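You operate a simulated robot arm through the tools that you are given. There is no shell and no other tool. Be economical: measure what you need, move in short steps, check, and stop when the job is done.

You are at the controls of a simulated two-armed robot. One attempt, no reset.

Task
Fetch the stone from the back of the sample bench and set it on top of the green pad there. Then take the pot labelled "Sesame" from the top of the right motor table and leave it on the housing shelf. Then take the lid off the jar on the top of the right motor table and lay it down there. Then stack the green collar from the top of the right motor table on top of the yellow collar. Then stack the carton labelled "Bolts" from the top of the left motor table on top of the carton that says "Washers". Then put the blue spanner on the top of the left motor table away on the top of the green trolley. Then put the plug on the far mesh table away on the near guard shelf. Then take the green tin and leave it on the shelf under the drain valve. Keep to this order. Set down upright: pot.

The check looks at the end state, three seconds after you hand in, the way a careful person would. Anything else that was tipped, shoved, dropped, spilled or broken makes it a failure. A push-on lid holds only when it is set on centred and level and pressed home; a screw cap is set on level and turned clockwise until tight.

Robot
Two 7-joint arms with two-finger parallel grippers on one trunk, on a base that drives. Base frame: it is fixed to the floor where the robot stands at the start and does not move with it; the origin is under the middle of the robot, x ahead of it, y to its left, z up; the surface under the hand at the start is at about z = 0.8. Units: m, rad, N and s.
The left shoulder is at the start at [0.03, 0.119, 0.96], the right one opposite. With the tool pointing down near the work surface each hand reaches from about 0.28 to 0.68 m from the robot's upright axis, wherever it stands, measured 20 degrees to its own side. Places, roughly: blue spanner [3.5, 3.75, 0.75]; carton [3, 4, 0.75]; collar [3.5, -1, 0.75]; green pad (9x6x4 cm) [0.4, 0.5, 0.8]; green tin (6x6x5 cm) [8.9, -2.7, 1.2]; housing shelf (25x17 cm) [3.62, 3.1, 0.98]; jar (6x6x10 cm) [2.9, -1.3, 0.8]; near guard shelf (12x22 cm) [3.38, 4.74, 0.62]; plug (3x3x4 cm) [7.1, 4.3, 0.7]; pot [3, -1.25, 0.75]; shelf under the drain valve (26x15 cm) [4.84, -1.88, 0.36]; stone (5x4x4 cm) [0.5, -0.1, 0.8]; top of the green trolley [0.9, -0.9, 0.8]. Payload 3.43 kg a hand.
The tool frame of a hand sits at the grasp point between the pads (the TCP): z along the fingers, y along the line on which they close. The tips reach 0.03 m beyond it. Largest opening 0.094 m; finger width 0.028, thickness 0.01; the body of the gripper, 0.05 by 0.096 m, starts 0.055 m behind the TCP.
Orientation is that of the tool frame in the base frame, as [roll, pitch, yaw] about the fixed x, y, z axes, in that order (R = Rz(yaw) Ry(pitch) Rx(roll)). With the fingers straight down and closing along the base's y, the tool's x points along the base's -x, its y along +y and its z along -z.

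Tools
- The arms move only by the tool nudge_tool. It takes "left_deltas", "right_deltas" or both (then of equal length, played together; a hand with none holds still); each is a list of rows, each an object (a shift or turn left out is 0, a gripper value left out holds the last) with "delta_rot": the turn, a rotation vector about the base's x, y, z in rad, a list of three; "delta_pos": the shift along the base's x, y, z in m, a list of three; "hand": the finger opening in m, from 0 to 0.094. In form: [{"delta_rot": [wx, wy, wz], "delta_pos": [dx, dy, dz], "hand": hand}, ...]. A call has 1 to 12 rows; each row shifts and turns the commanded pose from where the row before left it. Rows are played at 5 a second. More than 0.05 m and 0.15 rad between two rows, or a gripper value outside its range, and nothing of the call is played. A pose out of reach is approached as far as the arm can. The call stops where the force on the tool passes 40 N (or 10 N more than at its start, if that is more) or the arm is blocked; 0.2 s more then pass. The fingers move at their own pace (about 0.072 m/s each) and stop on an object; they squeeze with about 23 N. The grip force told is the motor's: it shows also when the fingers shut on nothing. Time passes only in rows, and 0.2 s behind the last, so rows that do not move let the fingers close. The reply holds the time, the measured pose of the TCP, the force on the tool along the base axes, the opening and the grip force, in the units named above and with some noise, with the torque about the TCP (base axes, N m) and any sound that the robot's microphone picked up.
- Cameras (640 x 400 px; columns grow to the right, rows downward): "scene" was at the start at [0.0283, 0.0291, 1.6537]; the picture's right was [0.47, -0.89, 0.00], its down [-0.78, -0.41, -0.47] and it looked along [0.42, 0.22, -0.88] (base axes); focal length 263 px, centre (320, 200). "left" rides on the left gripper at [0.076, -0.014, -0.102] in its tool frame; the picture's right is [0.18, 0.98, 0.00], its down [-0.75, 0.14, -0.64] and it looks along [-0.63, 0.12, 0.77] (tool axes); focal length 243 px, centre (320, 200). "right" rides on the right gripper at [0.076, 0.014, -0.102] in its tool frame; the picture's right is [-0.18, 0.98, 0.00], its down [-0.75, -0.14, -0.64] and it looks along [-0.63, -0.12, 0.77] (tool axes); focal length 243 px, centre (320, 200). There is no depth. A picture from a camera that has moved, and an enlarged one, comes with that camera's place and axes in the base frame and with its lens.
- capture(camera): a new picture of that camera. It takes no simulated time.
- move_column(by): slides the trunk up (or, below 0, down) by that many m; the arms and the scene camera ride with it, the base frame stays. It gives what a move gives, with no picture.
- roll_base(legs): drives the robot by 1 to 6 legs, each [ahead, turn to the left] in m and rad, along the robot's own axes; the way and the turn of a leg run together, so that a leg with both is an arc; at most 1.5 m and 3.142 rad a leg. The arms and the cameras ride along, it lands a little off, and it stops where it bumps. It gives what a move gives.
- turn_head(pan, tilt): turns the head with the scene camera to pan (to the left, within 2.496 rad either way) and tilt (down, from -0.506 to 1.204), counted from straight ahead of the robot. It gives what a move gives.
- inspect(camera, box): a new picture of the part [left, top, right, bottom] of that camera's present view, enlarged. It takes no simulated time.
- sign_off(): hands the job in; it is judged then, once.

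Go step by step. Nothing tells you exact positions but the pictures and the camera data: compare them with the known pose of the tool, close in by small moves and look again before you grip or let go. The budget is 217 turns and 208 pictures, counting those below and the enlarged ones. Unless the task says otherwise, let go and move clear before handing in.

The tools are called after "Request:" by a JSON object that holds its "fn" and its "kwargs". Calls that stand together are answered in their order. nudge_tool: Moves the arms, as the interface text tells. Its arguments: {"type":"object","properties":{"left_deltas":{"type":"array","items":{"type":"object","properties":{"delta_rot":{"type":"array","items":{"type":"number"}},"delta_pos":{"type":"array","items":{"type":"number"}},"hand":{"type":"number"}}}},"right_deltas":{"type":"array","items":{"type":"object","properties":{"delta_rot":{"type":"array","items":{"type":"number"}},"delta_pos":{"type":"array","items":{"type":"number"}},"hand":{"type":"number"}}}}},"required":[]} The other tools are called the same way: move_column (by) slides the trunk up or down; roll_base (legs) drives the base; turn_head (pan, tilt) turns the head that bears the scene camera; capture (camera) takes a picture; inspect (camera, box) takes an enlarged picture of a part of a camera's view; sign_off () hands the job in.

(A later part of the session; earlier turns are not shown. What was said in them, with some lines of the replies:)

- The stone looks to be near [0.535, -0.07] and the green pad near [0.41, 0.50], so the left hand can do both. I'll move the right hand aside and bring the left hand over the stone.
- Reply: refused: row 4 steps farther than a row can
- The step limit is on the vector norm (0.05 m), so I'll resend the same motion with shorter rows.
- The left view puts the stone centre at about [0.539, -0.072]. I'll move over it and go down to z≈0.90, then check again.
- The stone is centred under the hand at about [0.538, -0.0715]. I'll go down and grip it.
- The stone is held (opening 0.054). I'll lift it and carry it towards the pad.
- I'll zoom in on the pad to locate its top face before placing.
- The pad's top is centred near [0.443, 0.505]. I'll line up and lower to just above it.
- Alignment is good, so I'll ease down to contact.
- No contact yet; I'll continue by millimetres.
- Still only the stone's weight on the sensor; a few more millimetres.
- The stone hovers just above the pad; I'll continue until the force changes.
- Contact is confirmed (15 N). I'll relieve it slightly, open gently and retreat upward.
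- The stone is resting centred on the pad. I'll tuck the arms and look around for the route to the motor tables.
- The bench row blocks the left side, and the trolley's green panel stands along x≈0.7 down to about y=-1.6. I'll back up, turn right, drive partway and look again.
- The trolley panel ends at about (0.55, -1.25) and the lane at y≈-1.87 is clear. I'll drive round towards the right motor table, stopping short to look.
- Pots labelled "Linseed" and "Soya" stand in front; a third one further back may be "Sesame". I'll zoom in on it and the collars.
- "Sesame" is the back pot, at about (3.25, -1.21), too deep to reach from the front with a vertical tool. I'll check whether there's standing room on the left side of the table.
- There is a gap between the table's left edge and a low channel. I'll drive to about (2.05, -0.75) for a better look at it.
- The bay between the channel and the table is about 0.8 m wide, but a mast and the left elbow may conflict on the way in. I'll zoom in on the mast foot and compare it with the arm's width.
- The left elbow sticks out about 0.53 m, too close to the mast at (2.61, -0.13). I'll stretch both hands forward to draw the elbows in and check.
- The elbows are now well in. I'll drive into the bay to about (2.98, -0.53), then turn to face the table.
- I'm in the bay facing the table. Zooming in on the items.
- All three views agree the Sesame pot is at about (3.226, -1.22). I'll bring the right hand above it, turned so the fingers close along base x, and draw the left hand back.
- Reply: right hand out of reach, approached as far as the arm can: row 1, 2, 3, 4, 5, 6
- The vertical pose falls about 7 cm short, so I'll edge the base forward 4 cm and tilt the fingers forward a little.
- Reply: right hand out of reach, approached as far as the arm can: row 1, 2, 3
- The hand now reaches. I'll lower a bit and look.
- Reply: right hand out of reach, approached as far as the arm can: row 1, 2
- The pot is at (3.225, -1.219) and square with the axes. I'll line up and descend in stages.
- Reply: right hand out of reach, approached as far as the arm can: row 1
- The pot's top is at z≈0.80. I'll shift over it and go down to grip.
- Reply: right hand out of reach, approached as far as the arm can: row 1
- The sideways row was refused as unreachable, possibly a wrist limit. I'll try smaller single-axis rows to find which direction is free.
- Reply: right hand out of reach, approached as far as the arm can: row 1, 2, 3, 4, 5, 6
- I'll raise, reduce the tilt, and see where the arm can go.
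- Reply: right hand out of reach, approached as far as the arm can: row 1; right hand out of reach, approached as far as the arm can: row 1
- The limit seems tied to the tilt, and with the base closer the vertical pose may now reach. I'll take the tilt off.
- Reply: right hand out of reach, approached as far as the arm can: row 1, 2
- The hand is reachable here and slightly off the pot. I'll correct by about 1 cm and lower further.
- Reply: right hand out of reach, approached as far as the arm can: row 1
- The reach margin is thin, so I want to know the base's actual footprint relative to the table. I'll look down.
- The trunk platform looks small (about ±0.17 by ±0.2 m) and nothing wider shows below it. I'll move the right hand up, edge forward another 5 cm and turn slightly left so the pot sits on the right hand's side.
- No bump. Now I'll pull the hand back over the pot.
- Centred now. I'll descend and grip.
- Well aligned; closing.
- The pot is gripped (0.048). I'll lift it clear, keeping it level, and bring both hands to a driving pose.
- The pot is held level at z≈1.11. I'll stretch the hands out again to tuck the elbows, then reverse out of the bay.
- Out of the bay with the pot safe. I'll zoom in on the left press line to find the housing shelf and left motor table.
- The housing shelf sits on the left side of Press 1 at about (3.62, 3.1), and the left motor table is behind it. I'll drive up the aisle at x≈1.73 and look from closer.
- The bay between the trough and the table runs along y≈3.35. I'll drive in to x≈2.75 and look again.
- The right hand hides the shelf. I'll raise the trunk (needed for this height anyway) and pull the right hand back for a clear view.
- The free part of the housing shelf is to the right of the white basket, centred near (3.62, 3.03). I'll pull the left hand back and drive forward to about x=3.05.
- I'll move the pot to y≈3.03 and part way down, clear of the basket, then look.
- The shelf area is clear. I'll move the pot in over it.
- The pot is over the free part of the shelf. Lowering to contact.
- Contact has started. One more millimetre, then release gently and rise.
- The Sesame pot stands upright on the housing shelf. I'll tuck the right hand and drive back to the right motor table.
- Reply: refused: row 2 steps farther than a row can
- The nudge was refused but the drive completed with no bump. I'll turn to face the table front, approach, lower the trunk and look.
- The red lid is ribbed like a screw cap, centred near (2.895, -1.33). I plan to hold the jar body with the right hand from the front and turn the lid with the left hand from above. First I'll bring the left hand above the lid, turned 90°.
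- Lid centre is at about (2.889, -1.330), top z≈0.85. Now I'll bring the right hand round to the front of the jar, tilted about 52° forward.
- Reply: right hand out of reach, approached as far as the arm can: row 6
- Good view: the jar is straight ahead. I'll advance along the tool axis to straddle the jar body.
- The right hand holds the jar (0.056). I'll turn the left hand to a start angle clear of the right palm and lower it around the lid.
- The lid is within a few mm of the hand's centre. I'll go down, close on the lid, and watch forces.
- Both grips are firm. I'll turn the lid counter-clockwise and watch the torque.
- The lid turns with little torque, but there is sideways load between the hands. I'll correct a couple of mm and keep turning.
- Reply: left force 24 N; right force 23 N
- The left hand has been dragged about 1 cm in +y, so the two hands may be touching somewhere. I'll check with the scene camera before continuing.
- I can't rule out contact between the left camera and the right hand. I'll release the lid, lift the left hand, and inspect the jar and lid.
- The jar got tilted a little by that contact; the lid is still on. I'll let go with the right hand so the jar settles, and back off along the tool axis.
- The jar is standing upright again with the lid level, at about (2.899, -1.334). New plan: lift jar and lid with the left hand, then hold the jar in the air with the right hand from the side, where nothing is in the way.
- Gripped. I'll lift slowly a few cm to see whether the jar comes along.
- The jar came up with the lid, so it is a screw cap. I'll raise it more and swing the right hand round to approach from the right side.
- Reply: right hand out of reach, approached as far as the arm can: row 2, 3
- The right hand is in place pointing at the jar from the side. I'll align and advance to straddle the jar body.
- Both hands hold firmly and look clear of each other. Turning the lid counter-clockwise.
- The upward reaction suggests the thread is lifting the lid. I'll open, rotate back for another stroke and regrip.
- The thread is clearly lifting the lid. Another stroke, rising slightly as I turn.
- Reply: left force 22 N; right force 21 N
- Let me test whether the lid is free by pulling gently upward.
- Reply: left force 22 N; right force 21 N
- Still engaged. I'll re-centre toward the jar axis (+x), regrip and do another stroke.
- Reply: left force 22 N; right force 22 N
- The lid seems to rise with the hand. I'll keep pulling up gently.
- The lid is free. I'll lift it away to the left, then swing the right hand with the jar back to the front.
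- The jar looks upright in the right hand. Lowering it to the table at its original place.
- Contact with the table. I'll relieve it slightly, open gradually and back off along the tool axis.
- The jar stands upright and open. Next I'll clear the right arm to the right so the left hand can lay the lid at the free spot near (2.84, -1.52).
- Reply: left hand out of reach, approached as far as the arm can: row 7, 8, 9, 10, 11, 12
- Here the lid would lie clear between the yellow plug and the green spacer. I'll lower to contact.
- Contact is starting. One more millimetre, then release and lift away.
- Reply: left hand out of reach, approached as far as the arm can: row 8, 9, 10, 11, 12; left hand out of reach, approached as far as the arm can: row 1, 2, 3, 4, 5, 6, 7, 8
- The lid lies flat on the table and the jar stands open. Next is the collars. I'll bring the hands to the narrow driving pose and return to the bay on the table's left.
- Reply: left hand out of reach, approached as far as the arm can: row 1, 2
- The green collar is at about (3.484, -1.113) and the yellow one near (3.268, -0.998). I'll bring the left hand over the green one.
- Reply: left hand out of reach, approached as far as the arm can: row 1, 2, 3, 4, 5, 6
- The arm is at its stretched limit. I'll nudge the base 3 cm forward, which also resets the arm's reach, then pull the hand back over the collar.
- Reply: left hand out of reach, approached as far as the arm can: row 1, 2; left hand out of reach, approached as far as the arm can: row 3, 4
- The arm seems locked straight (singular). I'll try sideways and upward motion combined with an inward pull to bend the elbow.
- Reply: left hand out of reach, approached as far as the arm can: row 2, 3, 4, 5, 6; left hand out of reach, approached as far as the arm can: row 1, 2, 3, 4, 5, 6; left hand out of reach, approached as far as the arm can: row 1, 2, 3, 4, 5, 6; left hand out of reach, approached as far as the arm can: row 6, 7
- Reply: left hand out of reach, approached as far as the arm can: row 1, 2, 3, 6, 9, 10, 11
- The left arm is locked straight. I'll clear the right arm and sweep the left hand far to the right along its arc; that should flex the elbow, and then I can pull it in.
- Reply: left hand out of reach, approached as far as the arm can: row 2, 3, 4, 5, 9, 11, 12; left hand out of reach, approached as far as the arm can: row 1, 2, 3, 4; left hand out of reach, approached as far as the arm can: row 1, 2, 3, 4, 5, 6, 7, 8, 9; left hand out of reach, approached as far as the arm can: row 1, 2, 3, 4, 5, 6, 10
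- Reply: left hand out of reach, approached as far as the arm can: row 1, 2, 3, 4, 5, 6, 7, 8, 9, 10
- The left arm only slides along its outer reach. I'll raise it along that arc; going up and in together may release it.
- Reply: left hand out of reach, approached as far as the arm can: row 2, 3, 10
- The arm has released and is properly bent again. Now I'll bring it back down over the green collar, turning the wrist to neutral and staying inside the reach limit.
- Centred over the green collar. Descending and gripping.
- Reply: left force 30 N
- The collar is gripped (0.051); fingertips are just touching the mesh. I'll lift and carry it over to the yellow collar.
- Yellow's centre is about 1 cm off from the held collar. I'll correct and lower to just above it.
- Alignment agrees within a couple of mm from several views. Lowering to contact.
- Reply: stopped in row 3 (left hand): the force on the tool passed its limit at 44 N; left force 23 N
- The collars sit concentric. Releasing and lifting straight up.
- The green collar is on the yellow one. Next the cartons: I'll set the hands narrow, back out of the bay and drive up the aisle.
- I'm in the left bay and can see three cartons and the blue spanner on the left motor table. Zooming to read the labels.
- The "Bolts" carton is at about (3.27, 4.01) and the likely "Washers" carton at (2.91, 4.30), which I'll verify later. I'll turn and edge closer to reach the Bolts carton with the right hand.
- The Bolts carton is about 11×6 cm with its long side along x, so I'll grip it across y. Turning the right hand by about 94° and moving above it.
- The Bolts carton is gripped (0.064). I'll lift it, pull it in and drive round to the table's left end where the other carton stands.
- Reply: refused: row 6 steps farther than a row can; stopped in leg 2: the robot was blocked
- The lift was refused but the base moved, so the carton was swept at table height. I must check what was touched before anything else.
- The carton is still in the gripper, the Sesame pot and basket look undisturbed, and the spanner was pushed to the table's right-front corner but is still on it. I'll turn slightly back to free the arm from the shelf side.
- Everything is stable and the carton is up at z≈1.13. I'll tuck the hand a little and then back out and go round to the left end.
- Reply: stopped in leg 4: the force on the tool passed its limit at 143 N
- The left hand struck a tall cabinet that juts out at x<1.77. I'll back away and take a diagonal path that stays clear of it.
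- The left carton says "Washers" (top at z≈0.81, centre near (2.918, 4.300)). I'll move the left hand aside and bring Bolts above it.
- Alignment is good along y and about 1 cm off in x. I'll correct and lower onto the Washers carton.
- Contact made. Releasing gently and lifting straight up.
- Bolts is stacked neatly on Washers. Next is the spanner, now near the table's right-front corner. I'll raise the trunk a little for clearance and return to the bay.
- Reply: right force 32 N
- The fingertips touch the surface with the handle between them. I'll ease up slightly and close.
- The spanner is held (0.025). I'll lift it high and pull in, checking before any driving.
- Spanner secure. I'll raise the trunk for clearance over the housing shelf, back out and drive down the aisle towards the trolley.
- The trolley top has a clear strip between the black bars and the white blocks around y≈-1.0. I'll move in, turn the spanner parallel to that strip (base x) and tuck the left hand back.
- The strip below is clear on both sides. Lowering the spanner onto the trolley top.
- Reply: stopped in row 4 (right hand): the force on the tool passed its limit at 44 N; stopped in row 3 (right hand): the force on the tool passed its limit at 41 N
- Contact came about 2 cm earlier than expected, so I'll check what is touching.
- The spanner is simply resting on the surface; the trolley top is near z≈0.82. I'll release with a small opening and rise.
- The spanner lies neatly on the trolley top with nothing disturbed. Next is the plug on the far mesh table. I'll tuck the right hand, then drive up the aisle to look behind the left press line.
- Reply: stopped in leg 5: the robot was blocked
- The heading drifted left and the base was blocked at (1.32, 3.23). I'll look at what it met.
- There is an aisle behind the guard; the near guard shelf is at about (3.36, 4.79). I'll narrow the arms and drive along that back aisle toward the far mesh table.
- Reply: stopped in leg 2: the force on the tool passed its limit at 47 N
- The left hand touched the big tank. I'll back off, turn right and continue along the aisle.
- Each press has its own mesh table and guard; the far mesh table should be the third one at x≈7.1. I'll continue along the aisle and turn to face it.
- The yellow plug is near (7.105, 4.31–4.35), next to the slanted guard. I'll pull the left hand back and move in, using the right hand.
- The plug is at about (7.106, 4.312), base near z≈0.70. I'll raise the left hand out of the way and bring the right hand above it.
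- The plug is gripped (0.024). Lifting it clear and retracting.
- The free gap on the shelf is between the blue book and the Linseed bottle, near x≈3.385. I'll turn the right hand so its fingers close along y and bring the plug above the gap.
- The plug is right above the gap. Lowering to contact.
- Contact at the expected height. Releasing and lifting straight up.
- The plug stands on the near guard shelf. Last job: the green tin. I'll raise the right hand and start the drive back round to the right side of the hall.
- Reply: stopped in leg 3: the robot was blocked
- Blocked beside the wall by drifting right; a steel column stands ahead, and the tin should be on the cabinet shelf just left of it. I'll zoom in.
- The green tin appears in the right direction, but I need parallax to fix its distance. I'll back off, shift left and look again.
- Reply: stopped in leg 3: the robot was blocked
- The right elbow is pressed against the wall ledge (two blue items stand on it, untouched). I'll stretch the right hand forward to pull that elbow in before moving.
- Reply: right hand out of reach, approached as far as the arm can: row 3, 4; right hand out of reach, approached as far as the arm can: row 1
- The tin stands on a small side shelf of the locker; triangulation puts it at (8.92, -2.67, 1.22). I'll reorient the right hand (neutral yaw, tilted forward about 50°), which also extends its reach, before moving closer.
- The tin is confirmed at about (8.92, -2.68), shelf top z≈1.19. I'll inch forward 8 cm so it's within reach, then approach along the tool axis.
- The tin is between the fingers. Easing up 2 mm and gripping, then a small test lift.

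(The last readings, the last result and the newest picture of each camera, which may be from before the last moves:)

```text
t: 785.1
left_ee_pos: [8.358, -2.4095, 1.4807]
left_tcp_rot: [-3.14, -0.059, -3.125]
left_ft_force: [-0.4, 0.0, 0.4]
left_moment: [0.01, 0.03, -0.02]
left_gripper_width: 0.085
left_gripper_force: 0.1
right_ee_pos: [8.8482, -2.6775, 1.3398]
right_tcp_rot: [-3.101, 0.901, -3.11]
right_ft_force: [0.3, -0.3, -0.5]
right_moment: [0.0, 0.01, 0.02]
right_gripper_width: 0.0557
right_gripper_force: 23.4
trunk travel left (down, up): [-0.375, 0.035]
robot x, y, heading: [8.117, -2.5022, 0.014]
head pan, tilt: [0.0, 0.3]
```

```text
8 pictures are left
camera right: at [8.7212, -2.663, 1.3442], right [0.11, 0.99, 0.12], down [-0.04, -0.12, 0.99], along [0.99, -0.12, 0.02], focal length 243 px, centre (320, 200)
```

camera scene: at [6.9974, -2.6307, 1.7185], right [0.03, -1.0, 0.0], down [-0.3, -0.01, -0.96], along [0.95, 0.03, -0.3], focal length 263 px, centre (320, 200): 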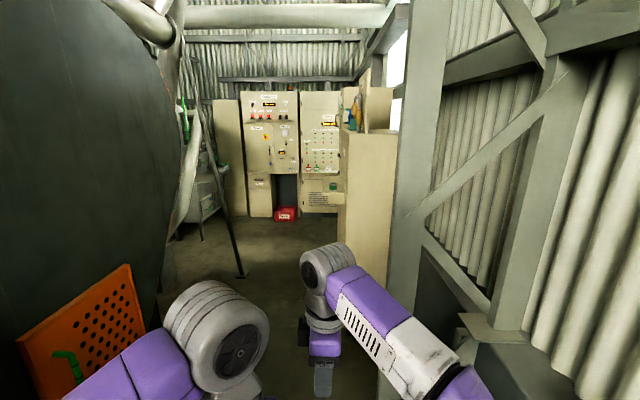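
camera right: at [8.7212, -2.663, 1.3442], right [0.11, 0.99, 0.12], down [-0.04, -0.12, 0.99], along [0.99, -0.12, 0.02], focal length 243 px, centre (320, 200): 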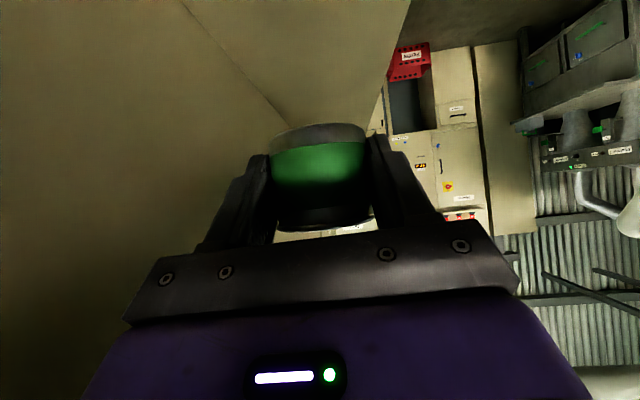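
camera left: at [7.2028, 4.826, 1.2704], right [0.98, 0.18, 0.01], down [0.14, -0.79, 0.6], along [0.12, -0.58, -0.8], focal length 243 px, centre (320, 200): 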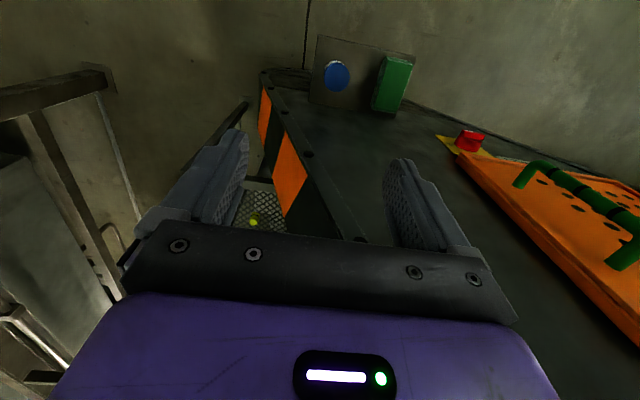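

The tin is held (0.056) and level. I'll pull it back, narrow the left arm, and reverse out along the corridor.

Request:
{"fn": "nudge_tool", "kwargs": {"right_deltas": [{"delta_pos": [-0.04, 0.01, 0]}, {"delta_pos": [-0.04, 0.01, 0]}, {"delta_pos": [-0.04, 0.01, 0]}, {"delta_pos": [-0.04, 0.01, 0]}, {"delta_pos": [-0.04, 0.01, 0]}, {"delta_pos": [-0.04, 0.01, 0]}, {"delta_pos": [-0.03, 0.01, 0]}, {}], "left_deltas": [{"delta_pos": [0.03, 0, -0.01]}, {"delta_pos": [0.03, 0, -0.01]}, {"delta_pos": [0.03, 0, -0.01]}, {"delta_pos": [0.03, 0, -0.01]}, {"delta_pos": [0.03, 0, -0.01]}, {}, {}, {}]}}

Request:
{"fn": "roll_base", "kwargs": {"legs": [[0, 0.2], [-0.9, 0], [0, -0.2]]}}

```text
t: 786.9
left_ee_pos: [8.5068, -2.4105, 1.4292]
left_tcp_rot: [-3.14, -0.057, -3.126]
left_ft_force: [-0.2, -0.3, -0.4]
left_moment: [-0.02, 0.01, 0.02]
left_gripper_width: 0.0847
left_gripper_force: 0.0
right_ee_pos: [8.5753, -2.605, 1.3368]
right_tcp_rot: [-3.102, 0.903, -3.112]
right_ft_force: [-0.1, -0.2, -0.4]
right_moment: [0.0, 0.0, -0.01]
right_gripper_width: 0.0556
right_gripper_force: 22.9
trunk travel left (down, up): [-0.375, 0.035]
robot x, y, heading: [8.1175, -2.5005, 0.009]
head pan, tilt: [0.0, 0.3]
```

```text
t: 790.1
left_ee_pos: [8.1405, -2.4054, 1.4247]
left_tcp_rot: [-3.139, -0.068, -2.921]
left_ft_force: [0.4, -0.1, -0.4]
left_moment: [0.0, -0.04, 0.03]
left_gripper_width: 0.0852
left_gripper_force: 0.2
right_ee_pos: [8.2465, -2.576, 1.3322]
right_tcp_rot: [-3.091, 0.892, -2.883]
right_ft_force: [0.2, 0.0, -1.0]
right_moment: [-0.01, 0.02, 0.03]
right_gripper_width: 0.0555
right_gripper_force: 23.2
trunk travel left (down, up): [-0.375, 0.035]
robot x, y, heading: [7.7671, -2.5838, 0.228]
head pan, tilt: [0.0, 0.3]
stopped in leg 2: the robot was blocked; the commanded pose is now the measured one
```

Blocked, probably the right elbow against the column. I'll go forward again, shift the right hand inward, and retrace the exact line I came in on.

Request:
{"fn": "roll_base", "kwargs": {"legs": [[0.25, 0], [0, -0.11]]}}

Request:
{"fn": "nudge_tool", "kwargs": {"right_deltas": [{"delta_pos": [0, 0.03, 0]}, {"delta_pos": [0, 0.03, 0]}, {"delta_pos": [0, 0.015, 0]}, {}]}}

Request:
{"fn": "roll_base", "kwargs": {"legs": [[-1.15, 0]]}}

```text
t: 792.5
left_ee_pos: [8.3776, -2.3991, 1.4302]
left_tcp_rot: [-3.139, -0.056, -3.032]
left_ft_force: [0.5, -0.4, -0.1]
left_moment: [0.03, 0.02, 0.0]
left_gripper_width: 0.0852
left_gripper_force: 0.0
right_ee_pos: [8.4649, -2.5824, 1.3385]
right_tcp_rot: [-3.095, 0.902, -3.002]
right_ft_force: [-0.1, -0.8, -1.2]
right_moment: [0.01, 0.01, -0.02]
right_gripper_width: 0.0554
right_gripper_force: 23.0
trunk travel left (down, up): [-0.375, 0.035]
robot x, y, heading: [7.9999, -2.5248, 0.119]
head pan, tilt: [0.0, 0.3]
```

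```text
t: 793.5
left_ee_pos: [8.3764, -2.3979, 1.4295]
left_tcp_rot: [-3.139, -0.056, -3.031]
left_ft_force: [0.3, 0.8, 0.9]
left_moment: [0.03, 0.0, -0.01]
left_gripper_width: 0.0849
left_gripper_force: 0.1
right_ee_pos: [8.4633, -2.507, 1.3359]
right_tcp_rot: [-3.094, 0.902, -3.002]
right_ft_force: [-0.6, -0.5, -0.7]
right_moment: [0.01, 0.0, 0.05]
right_gripper_width: 0.0553
right_gripper_force: 23.4
trunk travel left (down, up): [-0.375, 0.035]
robot x, y, heading: [8.003, -2.5279, 0.11]
head pan, tilt: [0.0, 0.3]
```

```text
t: 799.4
left_ee_pos: [7.228, -2.532, 1.4306]
left_tcp_rot: [-3.138, -0.058, -3.014]
left_ft_force: [-0.6, -0.5, -0.6]
left_moment: [0.04, -0.01, -0.01]
left_gripper_width: 0.085
left_gripper_force: 0.0
right_ee_pos: [7.3159, -2.6383, 1.3361]
right_tcp_rot: [-3.095, 0.903, -2.983]
right_ft_force: [-1.1, 0.0, -0.3]
right_moment: [0.0, -0.01, -0.04]
right_gripper_width: 0.0553
right_gripper_force: 22.7
trunk travel left (down, up): [-0.375, 0.035]
robot x, y, heading: [6.8517, -2.6632, 0.135]
head pan, tilt: [0.0, 0.3]
```

Request:
{"fn": "roll_base", "kwargs": {"legs": [[0, -0.125], [-1.5, 0], [-0.5, 0]]}}

Request:
{"fn": "turn_head", "kwargs": {"pan": 1.4, "tilt": 0.75}}

Request:
{"fn": "capture", "kwargs": {"camera": "scene"}}

```text
t: 809.9
left_ee_pos: [5.2407, -2.6267, 1.4306]
left_tcp_rot: [-3.14, -0.057, -3.101]
left_ft_force: [-0.1, -0.9, -0.4]
left_moment: [0.0, 0.01, 0.05]
left_gripper_width: 0.0851
left_gripper_force: 0.0
right_ee_pos: [5.3193, -2.7387, 1.3355]
right_tcp_rot: [-3.094, 0.904, -3.071]
right_ft_force: [0.2, 0.1, -0.7]
right_moment: [-0.02, -0.03, 0.0]
right_gripper_width: 0.0549
right_gripper_force: 22.5
trunk travel left (down, up): [-0.375, 0.035]
robot x, y, heading: [4.8555, -2.7245, 0.044]
head pan, tilt: [0.0, 0.3]
```

```text
t: 811.4
left_ee_pos: [5.2415, -2.6262, 1.4291]
left_tcp_rot: [-3.139, -0.056, -3.102]
left_ft_force: [-1.0, -0.1, 0.1]
left_moment: [-0.01, 0.01, 0.0]
left_gripper_width: 0.085
left_gripper_force: 0.1
right_ee_pos: [5.3194, -2.7395, 1.3346]
right_tcp_rot: [-3.093, 0.904, -3.072]
right_ft_force: [0.5, 0.4, 0.2]
right_moment: [-0.01, 0.02, -0.01]
right_gripper_width: 0.0549
right_gripper_force: 22.6
trunk travel left (down, up): [-0.375, 0.035]
robot x, y, heading: [4.856, -2.7264, 0.047]
head pan, tilt: [1.4, 0.75]
```

```text
7 pictures are left
camera scene: at [4.8372, -2.6456, 1.8282], right [0.99, -0.13, 0.0], down [-0.09, -0.68, -0.73], along [0.1, 0.73, -0.68], focal length 263 px, centre (320, 200)
```

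scene: 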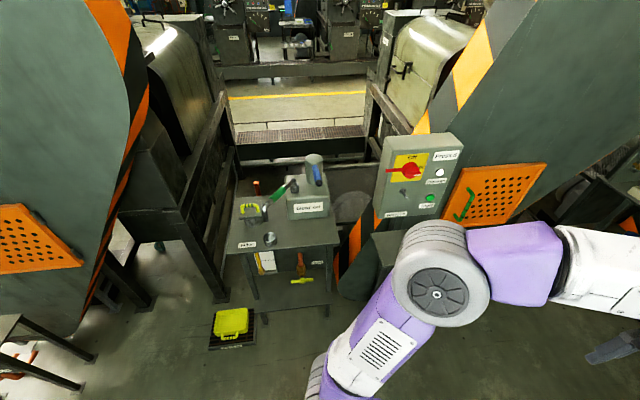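

Request:
{"fn": "inspect", "kwargs": {"camera": "scene", "box": [225, 190, 365, 340]}}

```text
2.67 times, centred on (295, 265) of scene
camera zoom: at [4.8372, -2.6456, 1.8282], right [0.99, -0.13, 0.0], down [-0.09, -0.68, -0.73], along [0.1, 0.73, -0.68], focal length 702 px, centre (387, 27)
```

zoom: 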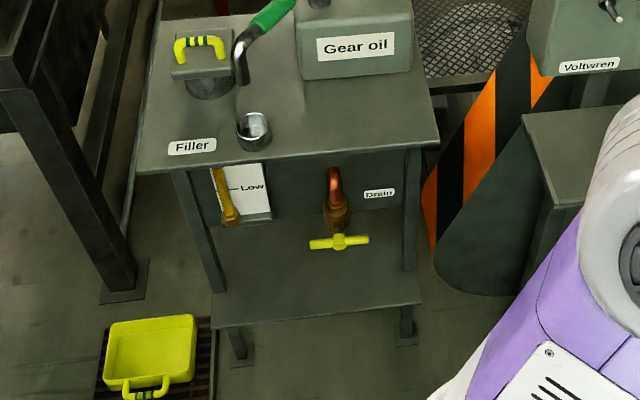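

The shelf is the lower tray of the "Gear oil" stand, with the yellow drain valve above it; its front part (y −1.94…−1.82) is open. I'll turn to face it, move in a bit and lower the trunk fully.

Request:
{"fn": "roll_base", "kwargs": {"legs": [[0, 1.525], [0.1, 0]]}}

Request:
{"fn": "move_column", "kwargs": {"by": -0.36}}

```text
t: 816.3
left_ee_pos: [4.7796, -2.2366, 1.4298]
left_tcp_rot: [-3.14, -0.055, -1.589]
left_ft_force: [0.6, -0.7, -0.8]
left_moment: [0.01, 0.02, -0.01]
left_gripper_width: 0.085
left_gripper_force: 0.1
right_ee_pos: [4.8964, -2.1647, 1.3348]
right_tcp_rot: [-3.094, 0.904, -1.561]
right_ft_force: [0.2, 0.7, -0.3]
right_moment: [0.02, -0.03, -0.03]
right_gripper_width: 0.055
right_gripper_force: 23.3
trunk travel left (down, up): [-0.375, 0.035]
robot x, y, heading: [4.8603, -2.6286, 1.557]
head pan, tilt: [1.4, 0.75]
```

```text
t: 819.8
left_ee_pos: [4.7797, -2.2374, 1.0708]
left_tcp_rot: [-3.14, -0.056, -1.589]
left_ft_force: [0.0, 0.6, -0.4]
left_moment: [0.01, -0.03, 0.04]
left_gripper_width: 0.0846
left_gripper_force: 0.0
right_ee_pos: [4.8976, -2.1654, 0.9767]
right_tcp_rot: [-3.095, 0.905, -1.56]
right_ft_force: [-0.5, 0.6, -0.8]
right_moment: [-0.03, -0.02, 0.02]
right_gripper_width: 0.0552
right_gripper_force: 22.7
trunk travel left (down, up): [-0.015, 0.395]
robot x, y, heading: [4.8562, -2.6309, 1.558]
head pan, tilt: [1.4, 0.75]
```

Request:
{"fn": "nudge_tool", "kwargs": {"left_deltas": [{"delta_pos": [-0.03, -0.01, 0.035]}, {"delta_pos": [-0.03, -0.01, 0.035]}, {"delta_pos": [-0.03, -0.01, 0.035]}, {"delta_pos": [-0.03, -0.01, 0.035]}, {"delta_pos": [-0.03, -0.01, 0.03]}, {}, {}, {}, {}, {}, {}, {}], "right_deltas": [{"delta_pos": [0, 0, -0.03]}, {"delta_pos": [0, 0, -0.03]}, {"delta_pos": [0, 0, -0.04]}, {"delta_pos": [0, 0, -0.04]}, {"delta_pos": [-0.018, 0, -0.045]}, {"delta_pos": [-0.018, 0, -0.045]}, {"delta_pos": [-0.018, 0, -0.045]}, {"delta_pos": [-0.018, 0, -0.045]}, {"delta_pos": [-0.018, 0, -0.045]}, {"delta_pos": [-0.018, 0, -0.045]}, {"delta_pos": [-0.018, 0, -0.04]}, {"delta_pos": [-0.014, 0, 0]}]}}

Request:
{"fn": "turn_head", "kwargs": {"pan": 0.0, "tilt": 0.95}}

Request:
{"fn": "capture", "kwargs": {"camera": "right"}}

```text
t: 822.4
left_ee_pos: [4.7195, -2.255, 1.1388]
left_tcp_rot: [-3.137, -0.055, -1.59]
left_ft_force: [0.3, 0.5, -0.4]
left_moment: [0.0, 0.0, 0.01]
left_gripper_width: 0.0855
left_gripper_force: 0.0
left hand out of reach, approached as far as the arm can: row 3, 4, 5
right_ee_pos: [4.7568, -2.1637, 0.5261]
right_tcp_rot: [-3.095, 0.902, -1.56]
right_ft_force: [-0.6, 0.0, -0.3]
right_moment: [-0.04, -0.01, 0.0]
right_gripper_width: 0.0548
right_gripper_force: 22.7
trunk travel left (down, up): [-0.015, 0.395]
robot x, y, heading: [4.8554, -2.627, 1.55]
head pan, tilt: [1.4, 0.75]
```

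```text
t: 823.9
left_ee_pos: [4.719, -2.2552, 1.1394]
left_tcp_rot: [-3.139, -0.057, -1.589]
left_ft_force: [-0.3, -0.1, 0.7]
left_moment: [-0.01, -0.03, 0.01]
left_gripper_width: 0.0851
left_gripper_force: 0.0
right_ee_pos: [4.7576, -2.1643, 0.5279]
right_tcp_rot: [-3.096, 0.904, -1.559]
right_ft_force: [-0.4, -0.2, -1.0]
right_moment: [-0.03, 0.0, 0.0]
right_gripper_width: 0.0553
right_gripper_force: 23.2
trunk travel left (down, up): [-0.015, 0.395]
robot x, y, heading: [4.8579, -2.629, 1.551]
head pan, tilt: [0.0, 0.949]
```

```text
5 pictures are left
camera right: at [4.7413, -2.2912, 0.5307], right [-0.98, 0.14, 0.12], down [0.11, -0.04, 0.99], along [0.14, 0.99, 0.03], focal length 243 px, centre (320, 200)
```

right: 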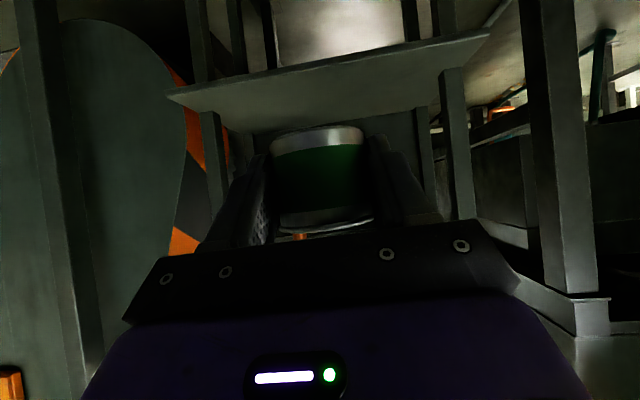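

The shelf front edge is at y≈-1.943, z≈0.357. I'll come in low, left of the valve handle, then set the tin down.

Request:
{"fn": "nudge_tool", "kwargs": {"right_deltas": [{"delta_pos": [-0.02, 0, -0.04]}, {"delta_pos": [0, 0, -0.04]}, {"delta_pos": [0, 0.01, -0.03]}, {"delta_pos": [0, 0.045, 0]}, {"delta_pos": [0, 0.045, 0]}, {"delta_pos": [0, 0.045, 0]}, {"delta_pos": [0, 0.045, 0]}, {}]}}

Request:
{"fn": "inspect", "kwargs": {"camera": "scene", "box": [200, 100, 420, 300]}}

```text
t: 825.7
left_ee_pos: [4.7186, -2.2549, 1.1399]
left_tcp_rot: [-3.137, -0.058, -1.59]
left_ft_force: [-1.0, -0.2, 0.1]
left_moment: [0.03, 0.0, 0.01]
left_gripper_width: 0.0848
left_gripper_force: 0.0
right_ee_pos: [4.7419, -2.0227, 0.4294]
right_tcp_rot: [-3.096, 0.903, -1.559]
right_ft_force: [0.0, 0.7, -0.3]
right_moment: [-0.02, 0.0, -0.04]
right_gripper_width: 0.0549
right_gripper_force: 22.8
right hand out of reach, approached as far as the arm can: row 6, 7
trunk travel left (down, up): [-0.015, 0.395]
robot x, y, heading: [4.8557, -2.6294, 1.553]
head pan, tilt: [0.0, 0.949]
```

```text
2.00 times, centred on (310, 200) of scene
camera zoom: at [4.8587, -2.5861, 1.4527], right [1.0, -0.02, 0.0], down [-0.01, -0.81, -0.58], along [0.01, 0.58, -0.81], focal length 526 px, centre (340, 200)
```

zoom: 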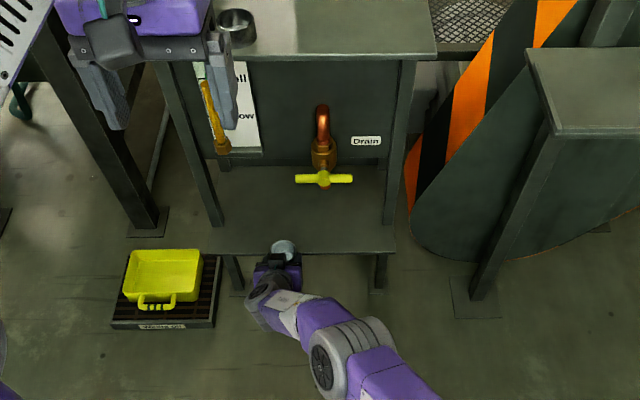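

The arm is at full stretch, so I'll drive the base forward 12 cm, which carries the tin over the shelf.

Request:
{"fn": "roll_base", "kwargs": {"legs": [[0.12, 0]]}}

```text
t: 826.9
left_ee_pos: [4.7228, -2.1378, 1.1397]
left_tcp_rot: [-3.139, -0.056, -1.596]
left_ft_force: [1.0, -0.2, -0.6]
left_moment: [-0.02, 0.0, 0.02]
left_gripper_width: 0.0853
left_gripper_force: 0.0
right_ee_pos: [4.748, -1.9028, 0.4308]
right_tcp_rot: [-3.095, 0.903, -1.563]
right_ft_force: [-1.4, -0.8, -0.3]
right_moment: [-0.02, -0.01, 0.0]
right_gripper_width: 0.0553
right_gripper_force: 23.1
trunk travel left (down, up): [-0.015, 0.395]
robot x, y, heading: [4.8575, -2.51, 1.547]
head pan, tilt: [0.0, 0.949]
```

Request:
{"fn": "nudge_tool", "kwargs": {"right_deltas": [{"delta_pos": [0, 0, -0.012]}, {"delta_pos": [0, 0, -0.008]}, {"delta_pos": [0, 0, -0.004]}, {"delta_pos": [0, 0, -0.003]}, {}]}}

Request:
{"fn": "inspect", "kwargs": {"camera": "scene", "box": [240, 150, 380, 270]}}

```text
t: 828.1
left_ee_pos: [4.7214, -2.1373, 1.1392]
left_tcp_rot: [-3.138, -0.056, -1.596]
left_ft_force: [0.9, -0.6, -0.3]
left_moment: [0.02, -0.02, -0.01]
left_gripper_width: 0.0849
left_gripper_force: 0.2
right_ee_pos: [4.7482, -1.9033, 0.4302]
right_tcp_rot: [-3.096, 0.903, -1.562]
right_ft_force: [0.3, 0.1, -0.4]
right_moment: [0.01, -0.02, 0.0]
right_gripper_width: 0.0549
right_gripper_force: 22.4
right hand out of reach, approached as far as the arm can: row 1, 2, 3
trunk travel left (down, up): [-0.015, 0.395]
robot x, y, heading: [4.86, -2.5132, 1.543]
head pan, tilt: [0.0, 0.949]
```

```text
3.33 times, centred on (310, 210) of scene
camera zoom: at [4.8612, -2.4686, 1.4527], right [1.0, -0.02, 0.0], down [-0.02, -0.81, -0.58], along [0.01, 0.58, -0.81], focal length 878 px, centre (353, 167)
```

zoom: 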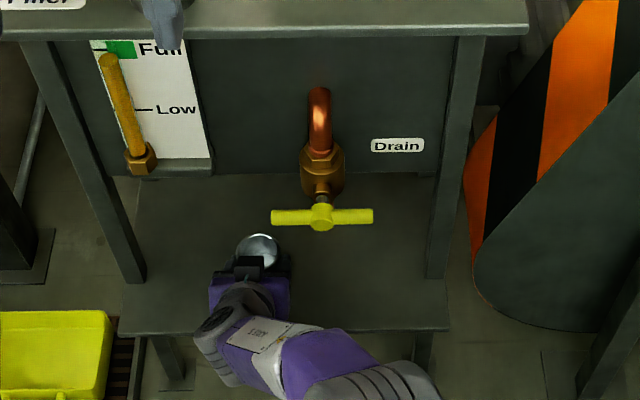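

The arm can't go lower here because the right arm is reaching across to the left. I'll withdraw a little, shift the tin to the right of the valve handle where the arm is better placed, and come in again.

Request:
{"fn": "nudge_tool", "kwargs": {"right_deltas": [{"delta_pos": [0, -0.04, 0]}, {"delta_pos": [0, -0.04, 0]}, {"delta_pos": [0.04, 0, 0]}, {"delta_pos": [0.04, 0, 0]}, {"delta_pos": [0.04, 0, 0]}, {"delta_pos": [0.04, 0, 0]}, {"delta_pos": [0.04, 0, 0]}, {"delta_pos": [0, 0, -0.01]}, {}]}}

```text
t: 830.1
left_ee_pos: [4.7223, -2.1382, 1.1383]
left_tcp_rot: [-3.139, -0.055, -1.594]
left_ft_force: [0.4, -0.2, 0.6]
left_moment: [0.03, 0.03, -0.01]
left_gripper_width: 0.0849
left_gripper_force: 0.1
right_ee_pos: [4.9475, -1.9871, 0.4155]
right_tcp_rot: [-3.096, 0.902, -1.564]
right_ft_force: [0.1, 0.2, -0.5]
right_moment: [-0.03, 0.01, -0.03]
right_gripper_width: 0.055
right_gripper_force: 23.3
trunk travel left (down, up): [-0.015, 0.395]
robot x, y, heading: [4.8601, -2.5138, 1.551]
head pan, tilt: [0.0, 0.949]
```

That works. Moving in over the shelf and lowering.

Request:
{"fn": "nudge_tool", "kwargs": {"right_deltas": [{"delta_pos": [0, 0.03, 0]}, {"delta_pos": [0, 0.03, 0]}, {"delta_pos": [0, 0.025, 0]}, {"delta_pos": [0, 0, -0.006]}, {"delta_pos": [0, 0, -0.004]}, {"delta_pos": [0, 0, -0.002]}, {}]}}

```text
t: 831.0
left_ee_pos: [4.7247, -2.1366, 1.1378]
left_tcp_rot: [-3.14, -0.057, -1.594]
left_ft_force: [0.1, 0.5, 0.2]
left_moment: [-0.09, 0.0, -0.02]
left_gripper_width: 0.0851
left_gripper_force: 0.1
right_ee_pos: [4.9465, -1.9152, 0.4038]
right_tcp_rot: [-3.109, 0.868, -1.575]
right_ft_force: [-1.7, -7.5, 1.3]
right_moment: [0.08, 0.0, -0.21]
right_gripper_width: 0.055
right_gripper_force: 22.8
trunk travel left (down, up): [-0.015, 0.395]
robot x, y, heading: [4.8593, -2.5078, 1.548]
head pan, tilt: [0.0, 0.949]
stopped in row 4 (right hand): the force on the tool passed its limit at 93 N (the readings are from after the stop); the commanded pose is now the measured one
```

I clipped the stand's right front leg with the finger. I'll back off, re-centre to x≈4.90 (well below the valve handle) and check.

Request:
{"fn": "nudge_tool", "kwargs": {"right_deltas": [{"delta_pos": [0, -0.03, 0.004]}, {"delta_pos": [0, -0.04, 0.004]}, {"delta_pos": [-0.025, 0, 0.0]}, {"delta_pos": [-0.025, 0, 0.0]}, {}]}}

Request:
{"fn": "inspect", "kwargs": {"camera": "scene", "box": [240, 120, 420, 280]}}

```text
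t: 832.2
left_ee_pos: [4.7236, -2.1377, 1.1379]
left_tcp_rot: [-3.141, -0.057, -1.595]
left_ft_force: [0.2, -0.7, 0.2]
left_moment: [0.0, -0.01, -0.03]
left_gripper_width: 0.0851
left_gripper_force: 0.0
right_ee_pos: [4.8968, -1.9826, 0.4135]
right_tcp_rot: [-3.106, 0.873, -1.573]
right_ft_force: [0.0, -0.7, -0.2]
right_moment: [-0.01, -0.02, 0.05]
right_gripper_width: 0.0551
right_gripper_force: 23.1
trunk travel left (down, up): [-0.015, 0.395]
robot x, y, heading: [4.8557, -2.5129, 1.547]
head pan, tilt: [0.0, 0.949]
```

```text
2.50 times, centred on (330, 200) of scene
camera zoom: at [4.8612, -2.4693, 1.4527], right [1.0, -0.02, 0.0], down [-0.02, -0.81, -0.58], along [0.01, 0.58, -0.81], focal length 658 px, centre (295, 200)
```

zoom: 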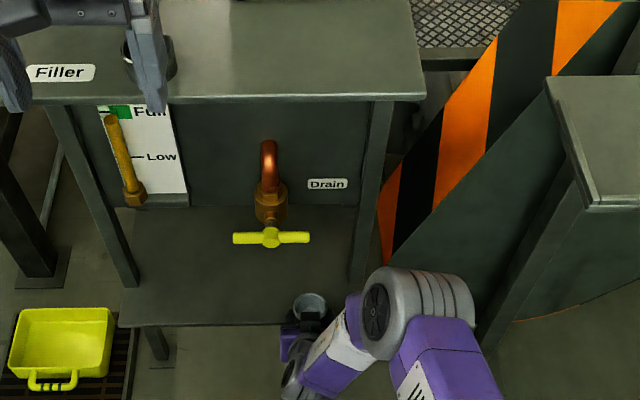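

The stand is intact and the tin is at the shelf's front edge. I'll restore the level, move in about 8 cm and lower to contact.

Request:
{"fn": "nudge_tool", "kwargs": {"right_deltas": [{"delta_rot": [0.03, 0, 0]}, {"delta_pos": [0, 0.025, 0]}, {"delta_pos": [0, 0.025, 0]}, {"delta_pos": [0, 0.027, 0]}, {}]}}

Request:
{"fn": "nudge_tool", "kwargs": {"right_deltas": [{"delta_pos": [0, 0, -0.005]}, {"delta_pos": [0, 0, -0.004]}, {"delta_pos": [0, 0, -0.003]}, {"delta_pos": [0, 0, -0.002]}, {}]}}

```text
t: 833.4
left_ee_pos: [4.7239, -2.1382, 1.1388]
left_tcp_rot: [-3.139, -0.054, -1.595]
left_ft_force: [0.0, 0.3, -0.1]
left_moment: [0.01, 0.04, 0.02]
left_gripper_width: 0.085
left_gripper_force: 0.0
right_ee_pos: [4.8976, -1.9059, 0.4121]
right_tcp_rot: [-3.107, 0.902, -1.573]
right_ft_force: [-0.4, 0.1, 0.3]
right_moment: [-0.02, 0.02, -0.02]
right_gripper_width: 0.0549
right_gripper_force: 23.2
trunk travel left (down, up): [-0.015, 0.395]
robot x, y, heading: [4.8579, -2.5127, 1.548]
head pan, tilt: [0.0, 0.949]
```

```text
t: 834.6
left_ee_pos: [4.7232, -2.1381, 1.139]
left_tcp_rot: [-3.139, -0.055, -1.595]
left_ft_force: [-0.1, 0.4, -0.8]
left_moment: [-0.05, 0.01, 0.02]
left_gripper_width: 0.0847
left_gripper_force: 0.1
right_ee_pos: [4.8978, -1.9063, 0.4005]
right_tcp_rot: [-3.107, 0.904, -1.575]
right_ft_force: [0.0, 0.1, -0.8]
right_moment: [-0.02, 0.02, 0.0]
right_gripper_width: 0.055
right_gripper_force: 23.2
trunk travel left (down, up): [-0.015, 0.395]
robot x, y, heading: [4.8587, -2.5133, 1.551]
head pan, tilt: [0.0, 0.949]
```

No contact yet; continuing in small steps.

Request:
{"fn": "nudge_tool", "kwargs": {"right_deltas": [{"delta_pos": [0, 0, -0.002]}, {"delta_pos": [0, 0, -0.0015]}, {"delta_pos": [0, 0, -0.0015]}, {"delta_pos": [0, 0, -0.0015]}, {}]}}

```text
t: 835.8
left_ee_pos: [4.7232, -2.1376, 1.1393]
left_tcp_rot: [-3.14, -0.056, -1.596]
left_ft_force: [-0.4, -0.4, 0.1]
left_moment: [-0.02, -0.01, 0.01]
left_gripper_width: 0.085
left_gripper_force: 0.0
right_ee_pos: [4.8975, -1.9072, 0.392]
right_tcp_rot: [-3.108, 0.903, -1.574]
right_ft_force: [0.1, 0.0, -0.5]
right_moment: [-0.02, 0.02, 0.0]
right_gripper_width: 0.0553
right_gripper_force: 22.8
trunk travel left (down, up): [-0.015, 0.395]
robot x, y, heading: [4.8595, -2.5119, 1.547]
head pan, tilt: [0.0, 0.949]
```

Request:
{"fn": "nudge_tool", "kwargs": {"right_deltas": [{"delta_pos": [0, 0, -0.0015]}, {"delta_pos": [0, 0, -0.0015]}, {"delta_pos": [0, 0, -0.0015]}, {"delta_pos": [0, 0, -0.0015]}, {}]}}

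Request:
{"fn": "capture", "kwargs": {"camera": "right"}}

```text
t: 837.0
left_ee_pos: [4.7232, -2.1405, 1.1401]
left_tcp_rot: [-3.138, -0.054, -1.593]
left_ft_force: [0.4, -0.1, -0.9]
left_moment: [0.01, 0.0, -0.02]
left_gripper_width: 0.0851
left_gripper_force: 0.1
right_ee_pos: [4.8974, -1.906, 0.3897]
right_tcp_rot: [-3.105, 0.908, -1.576]
right_ft_force: [-2.4, -0.8, 22.3]
right_moment: [0.5, 0.56, 0.05]
right_gripper_width: 0.0553
right_gripper_force: 23.2
trunk travel left (down, up): [-0.015, 0.395]
robot x, y, heading: [4.8611, -2.5096, 1.546]
head pan, tilt: [0.0, 0.949]
```

```text
1 pictures are left
camera right: at [4.8795, -2.0335, 0.3936], right [-0.98, 0.14, 0.12], down [0.12, -0.05, 0.99], along [0.15, 0.99, 0.03], focal length 243 px, centre (320, 200)
```

right: 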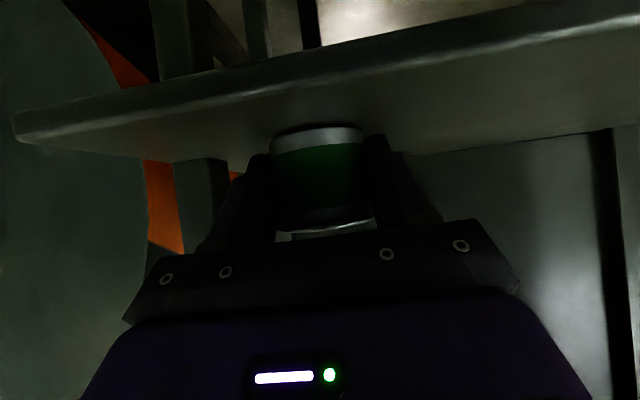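

The tin is down on the shelf. Releasing gently and backing out along the tool axis.

Request:
{"fn": "nudge_tool", "kwargs": {"right_deltas": [{"delta_pos": [0, 0, 0.001]}, {"hand": 0.06}, {"hand": 0.066}, {"hand": 0.075}, {"hand": 0.078}, {"delta_pos": [0, -0.0236, 0.0182]}, {"delta_pos": [0, -0.0236, 0.0182]}, {"delta_pos": [0, -0.0236, 0.0182]}, {"delta_pos": [0, -0.0236, 0.0182]}, {"delta_pos": [0, -0.03, 0.02]}, {"delta_pos": [0, -0.03, 0.03]}, {}]}}

```text
t: 839.6
left_ee_pos: [4.7228, -2.139, 1.1401]
left_tcp_rot: [3.141, -0.054, -1.595]
left_ft_force: [-0.2, -0.7, 0.4]
left_moment: [-0.01, 0.02, -0.02]
left_gripper_width: 0.085
left_gripper_force: 0.1
right_ee_pos: [4.8994, -2.0615, 0.5098]
right_tcp_rot: [-3.106, 0.904, -1.574]
right_ft_force: [0.3, 0.1, -0.7]
right_moment: [0.0, 0.0, 0.03]
right_gripper_width: 0.0779
right_gripper_force: 0.1
trunk travel left (down, up): [-0.015, 0.395]
robot x, y, heading: [4.8587, -2.5121, 1.55]
head pan, tilt: [0.0, 0.949]
```

Both hands are clear. I'll back the base off slightly and use the last picture to confirm the tin.

Request:
{"fn": "roll_base", "kwargs": {"legs": [[-0.15, 0]]}}

Request:
{"fn": "inspect", "kwargs": {"camera": "scene", "box": [240, 100, 400, 240]}}

```text
t: 840.9
left_ee_pos: [4.7192, -2.286, 1.139]
left_tcp_rot: [-3.14, -0.055, -1.593]
left_ft_force: [-0.2, 0.3, 0.0]
left_moment: [0.0, 0.0, 0.04]
left_gripper_width: 0.0851
left_gripper_force: 0.1
right_ee_pos: [4.8942, -2.2082, 0.511]
right_tcp_rot: [-3.107, 0.905, -1.572]
right_ft_force: [0.1, 0.5, 1.1]
right_moment: [-0.01, 0.02, -0.01]
right_gripper_width: 0.0782
right_gripper_force: 0.0
trunk travel left (down, up): [-0.015, 0.395]
robot x, y, heading: [4.857, -2.6578, 1.548]
head pan, tilt: [0.0, 0.949]
```

```text
2.86 times, centred on (320, 170) of scene
camera zoom: at [4.8579, -2.6183, 1.4527], right [1.0, -0.02, 0.0], down [-0.02, -0.81, -0.58], along [0.01, 0.58, -0.81], focal length 752 px, centre (320, 286)
```

zoom: 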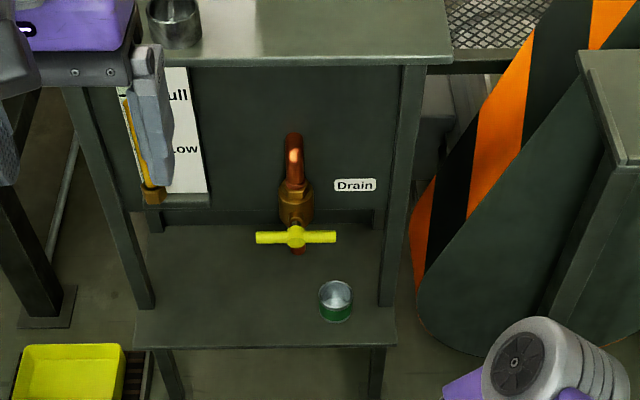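

The green tin stands upright on the shelf under the drain valve, and both hands are clear, so I'm handing the job in.

Request:
{"fn": "sign_off", "kwargs": {}}

```text
The job is handed in.
```

I did all eight steps in order and handed the job in. I checked each placement by camera as I went, but I don't know the verdict.

There were several contacts along the way that the check could count:
- **Bolts carton and spanner:** a lift command was refused but the base moved anyway. The gripped carton swept across the left motor table, pushed the blue spanner to the corner, and the arm stopped against the housing shelf. The pot, basket and the rest of the table looked undisturbed afterwards.
- **Jar:** it was tilted briefly while I was unscrewing the lid, then stood upright again.
- **Arms and hands:** they struck or pressed against the tall cabinet, the tank, the wall ledge and probably the steel column. The gripper also hit one leg of the gear-oil stand, which looked unmoved.
- **Base:** it was stopped once beside the corn hopper. The bin there looked in order, but I couldn't tell what it had touched.
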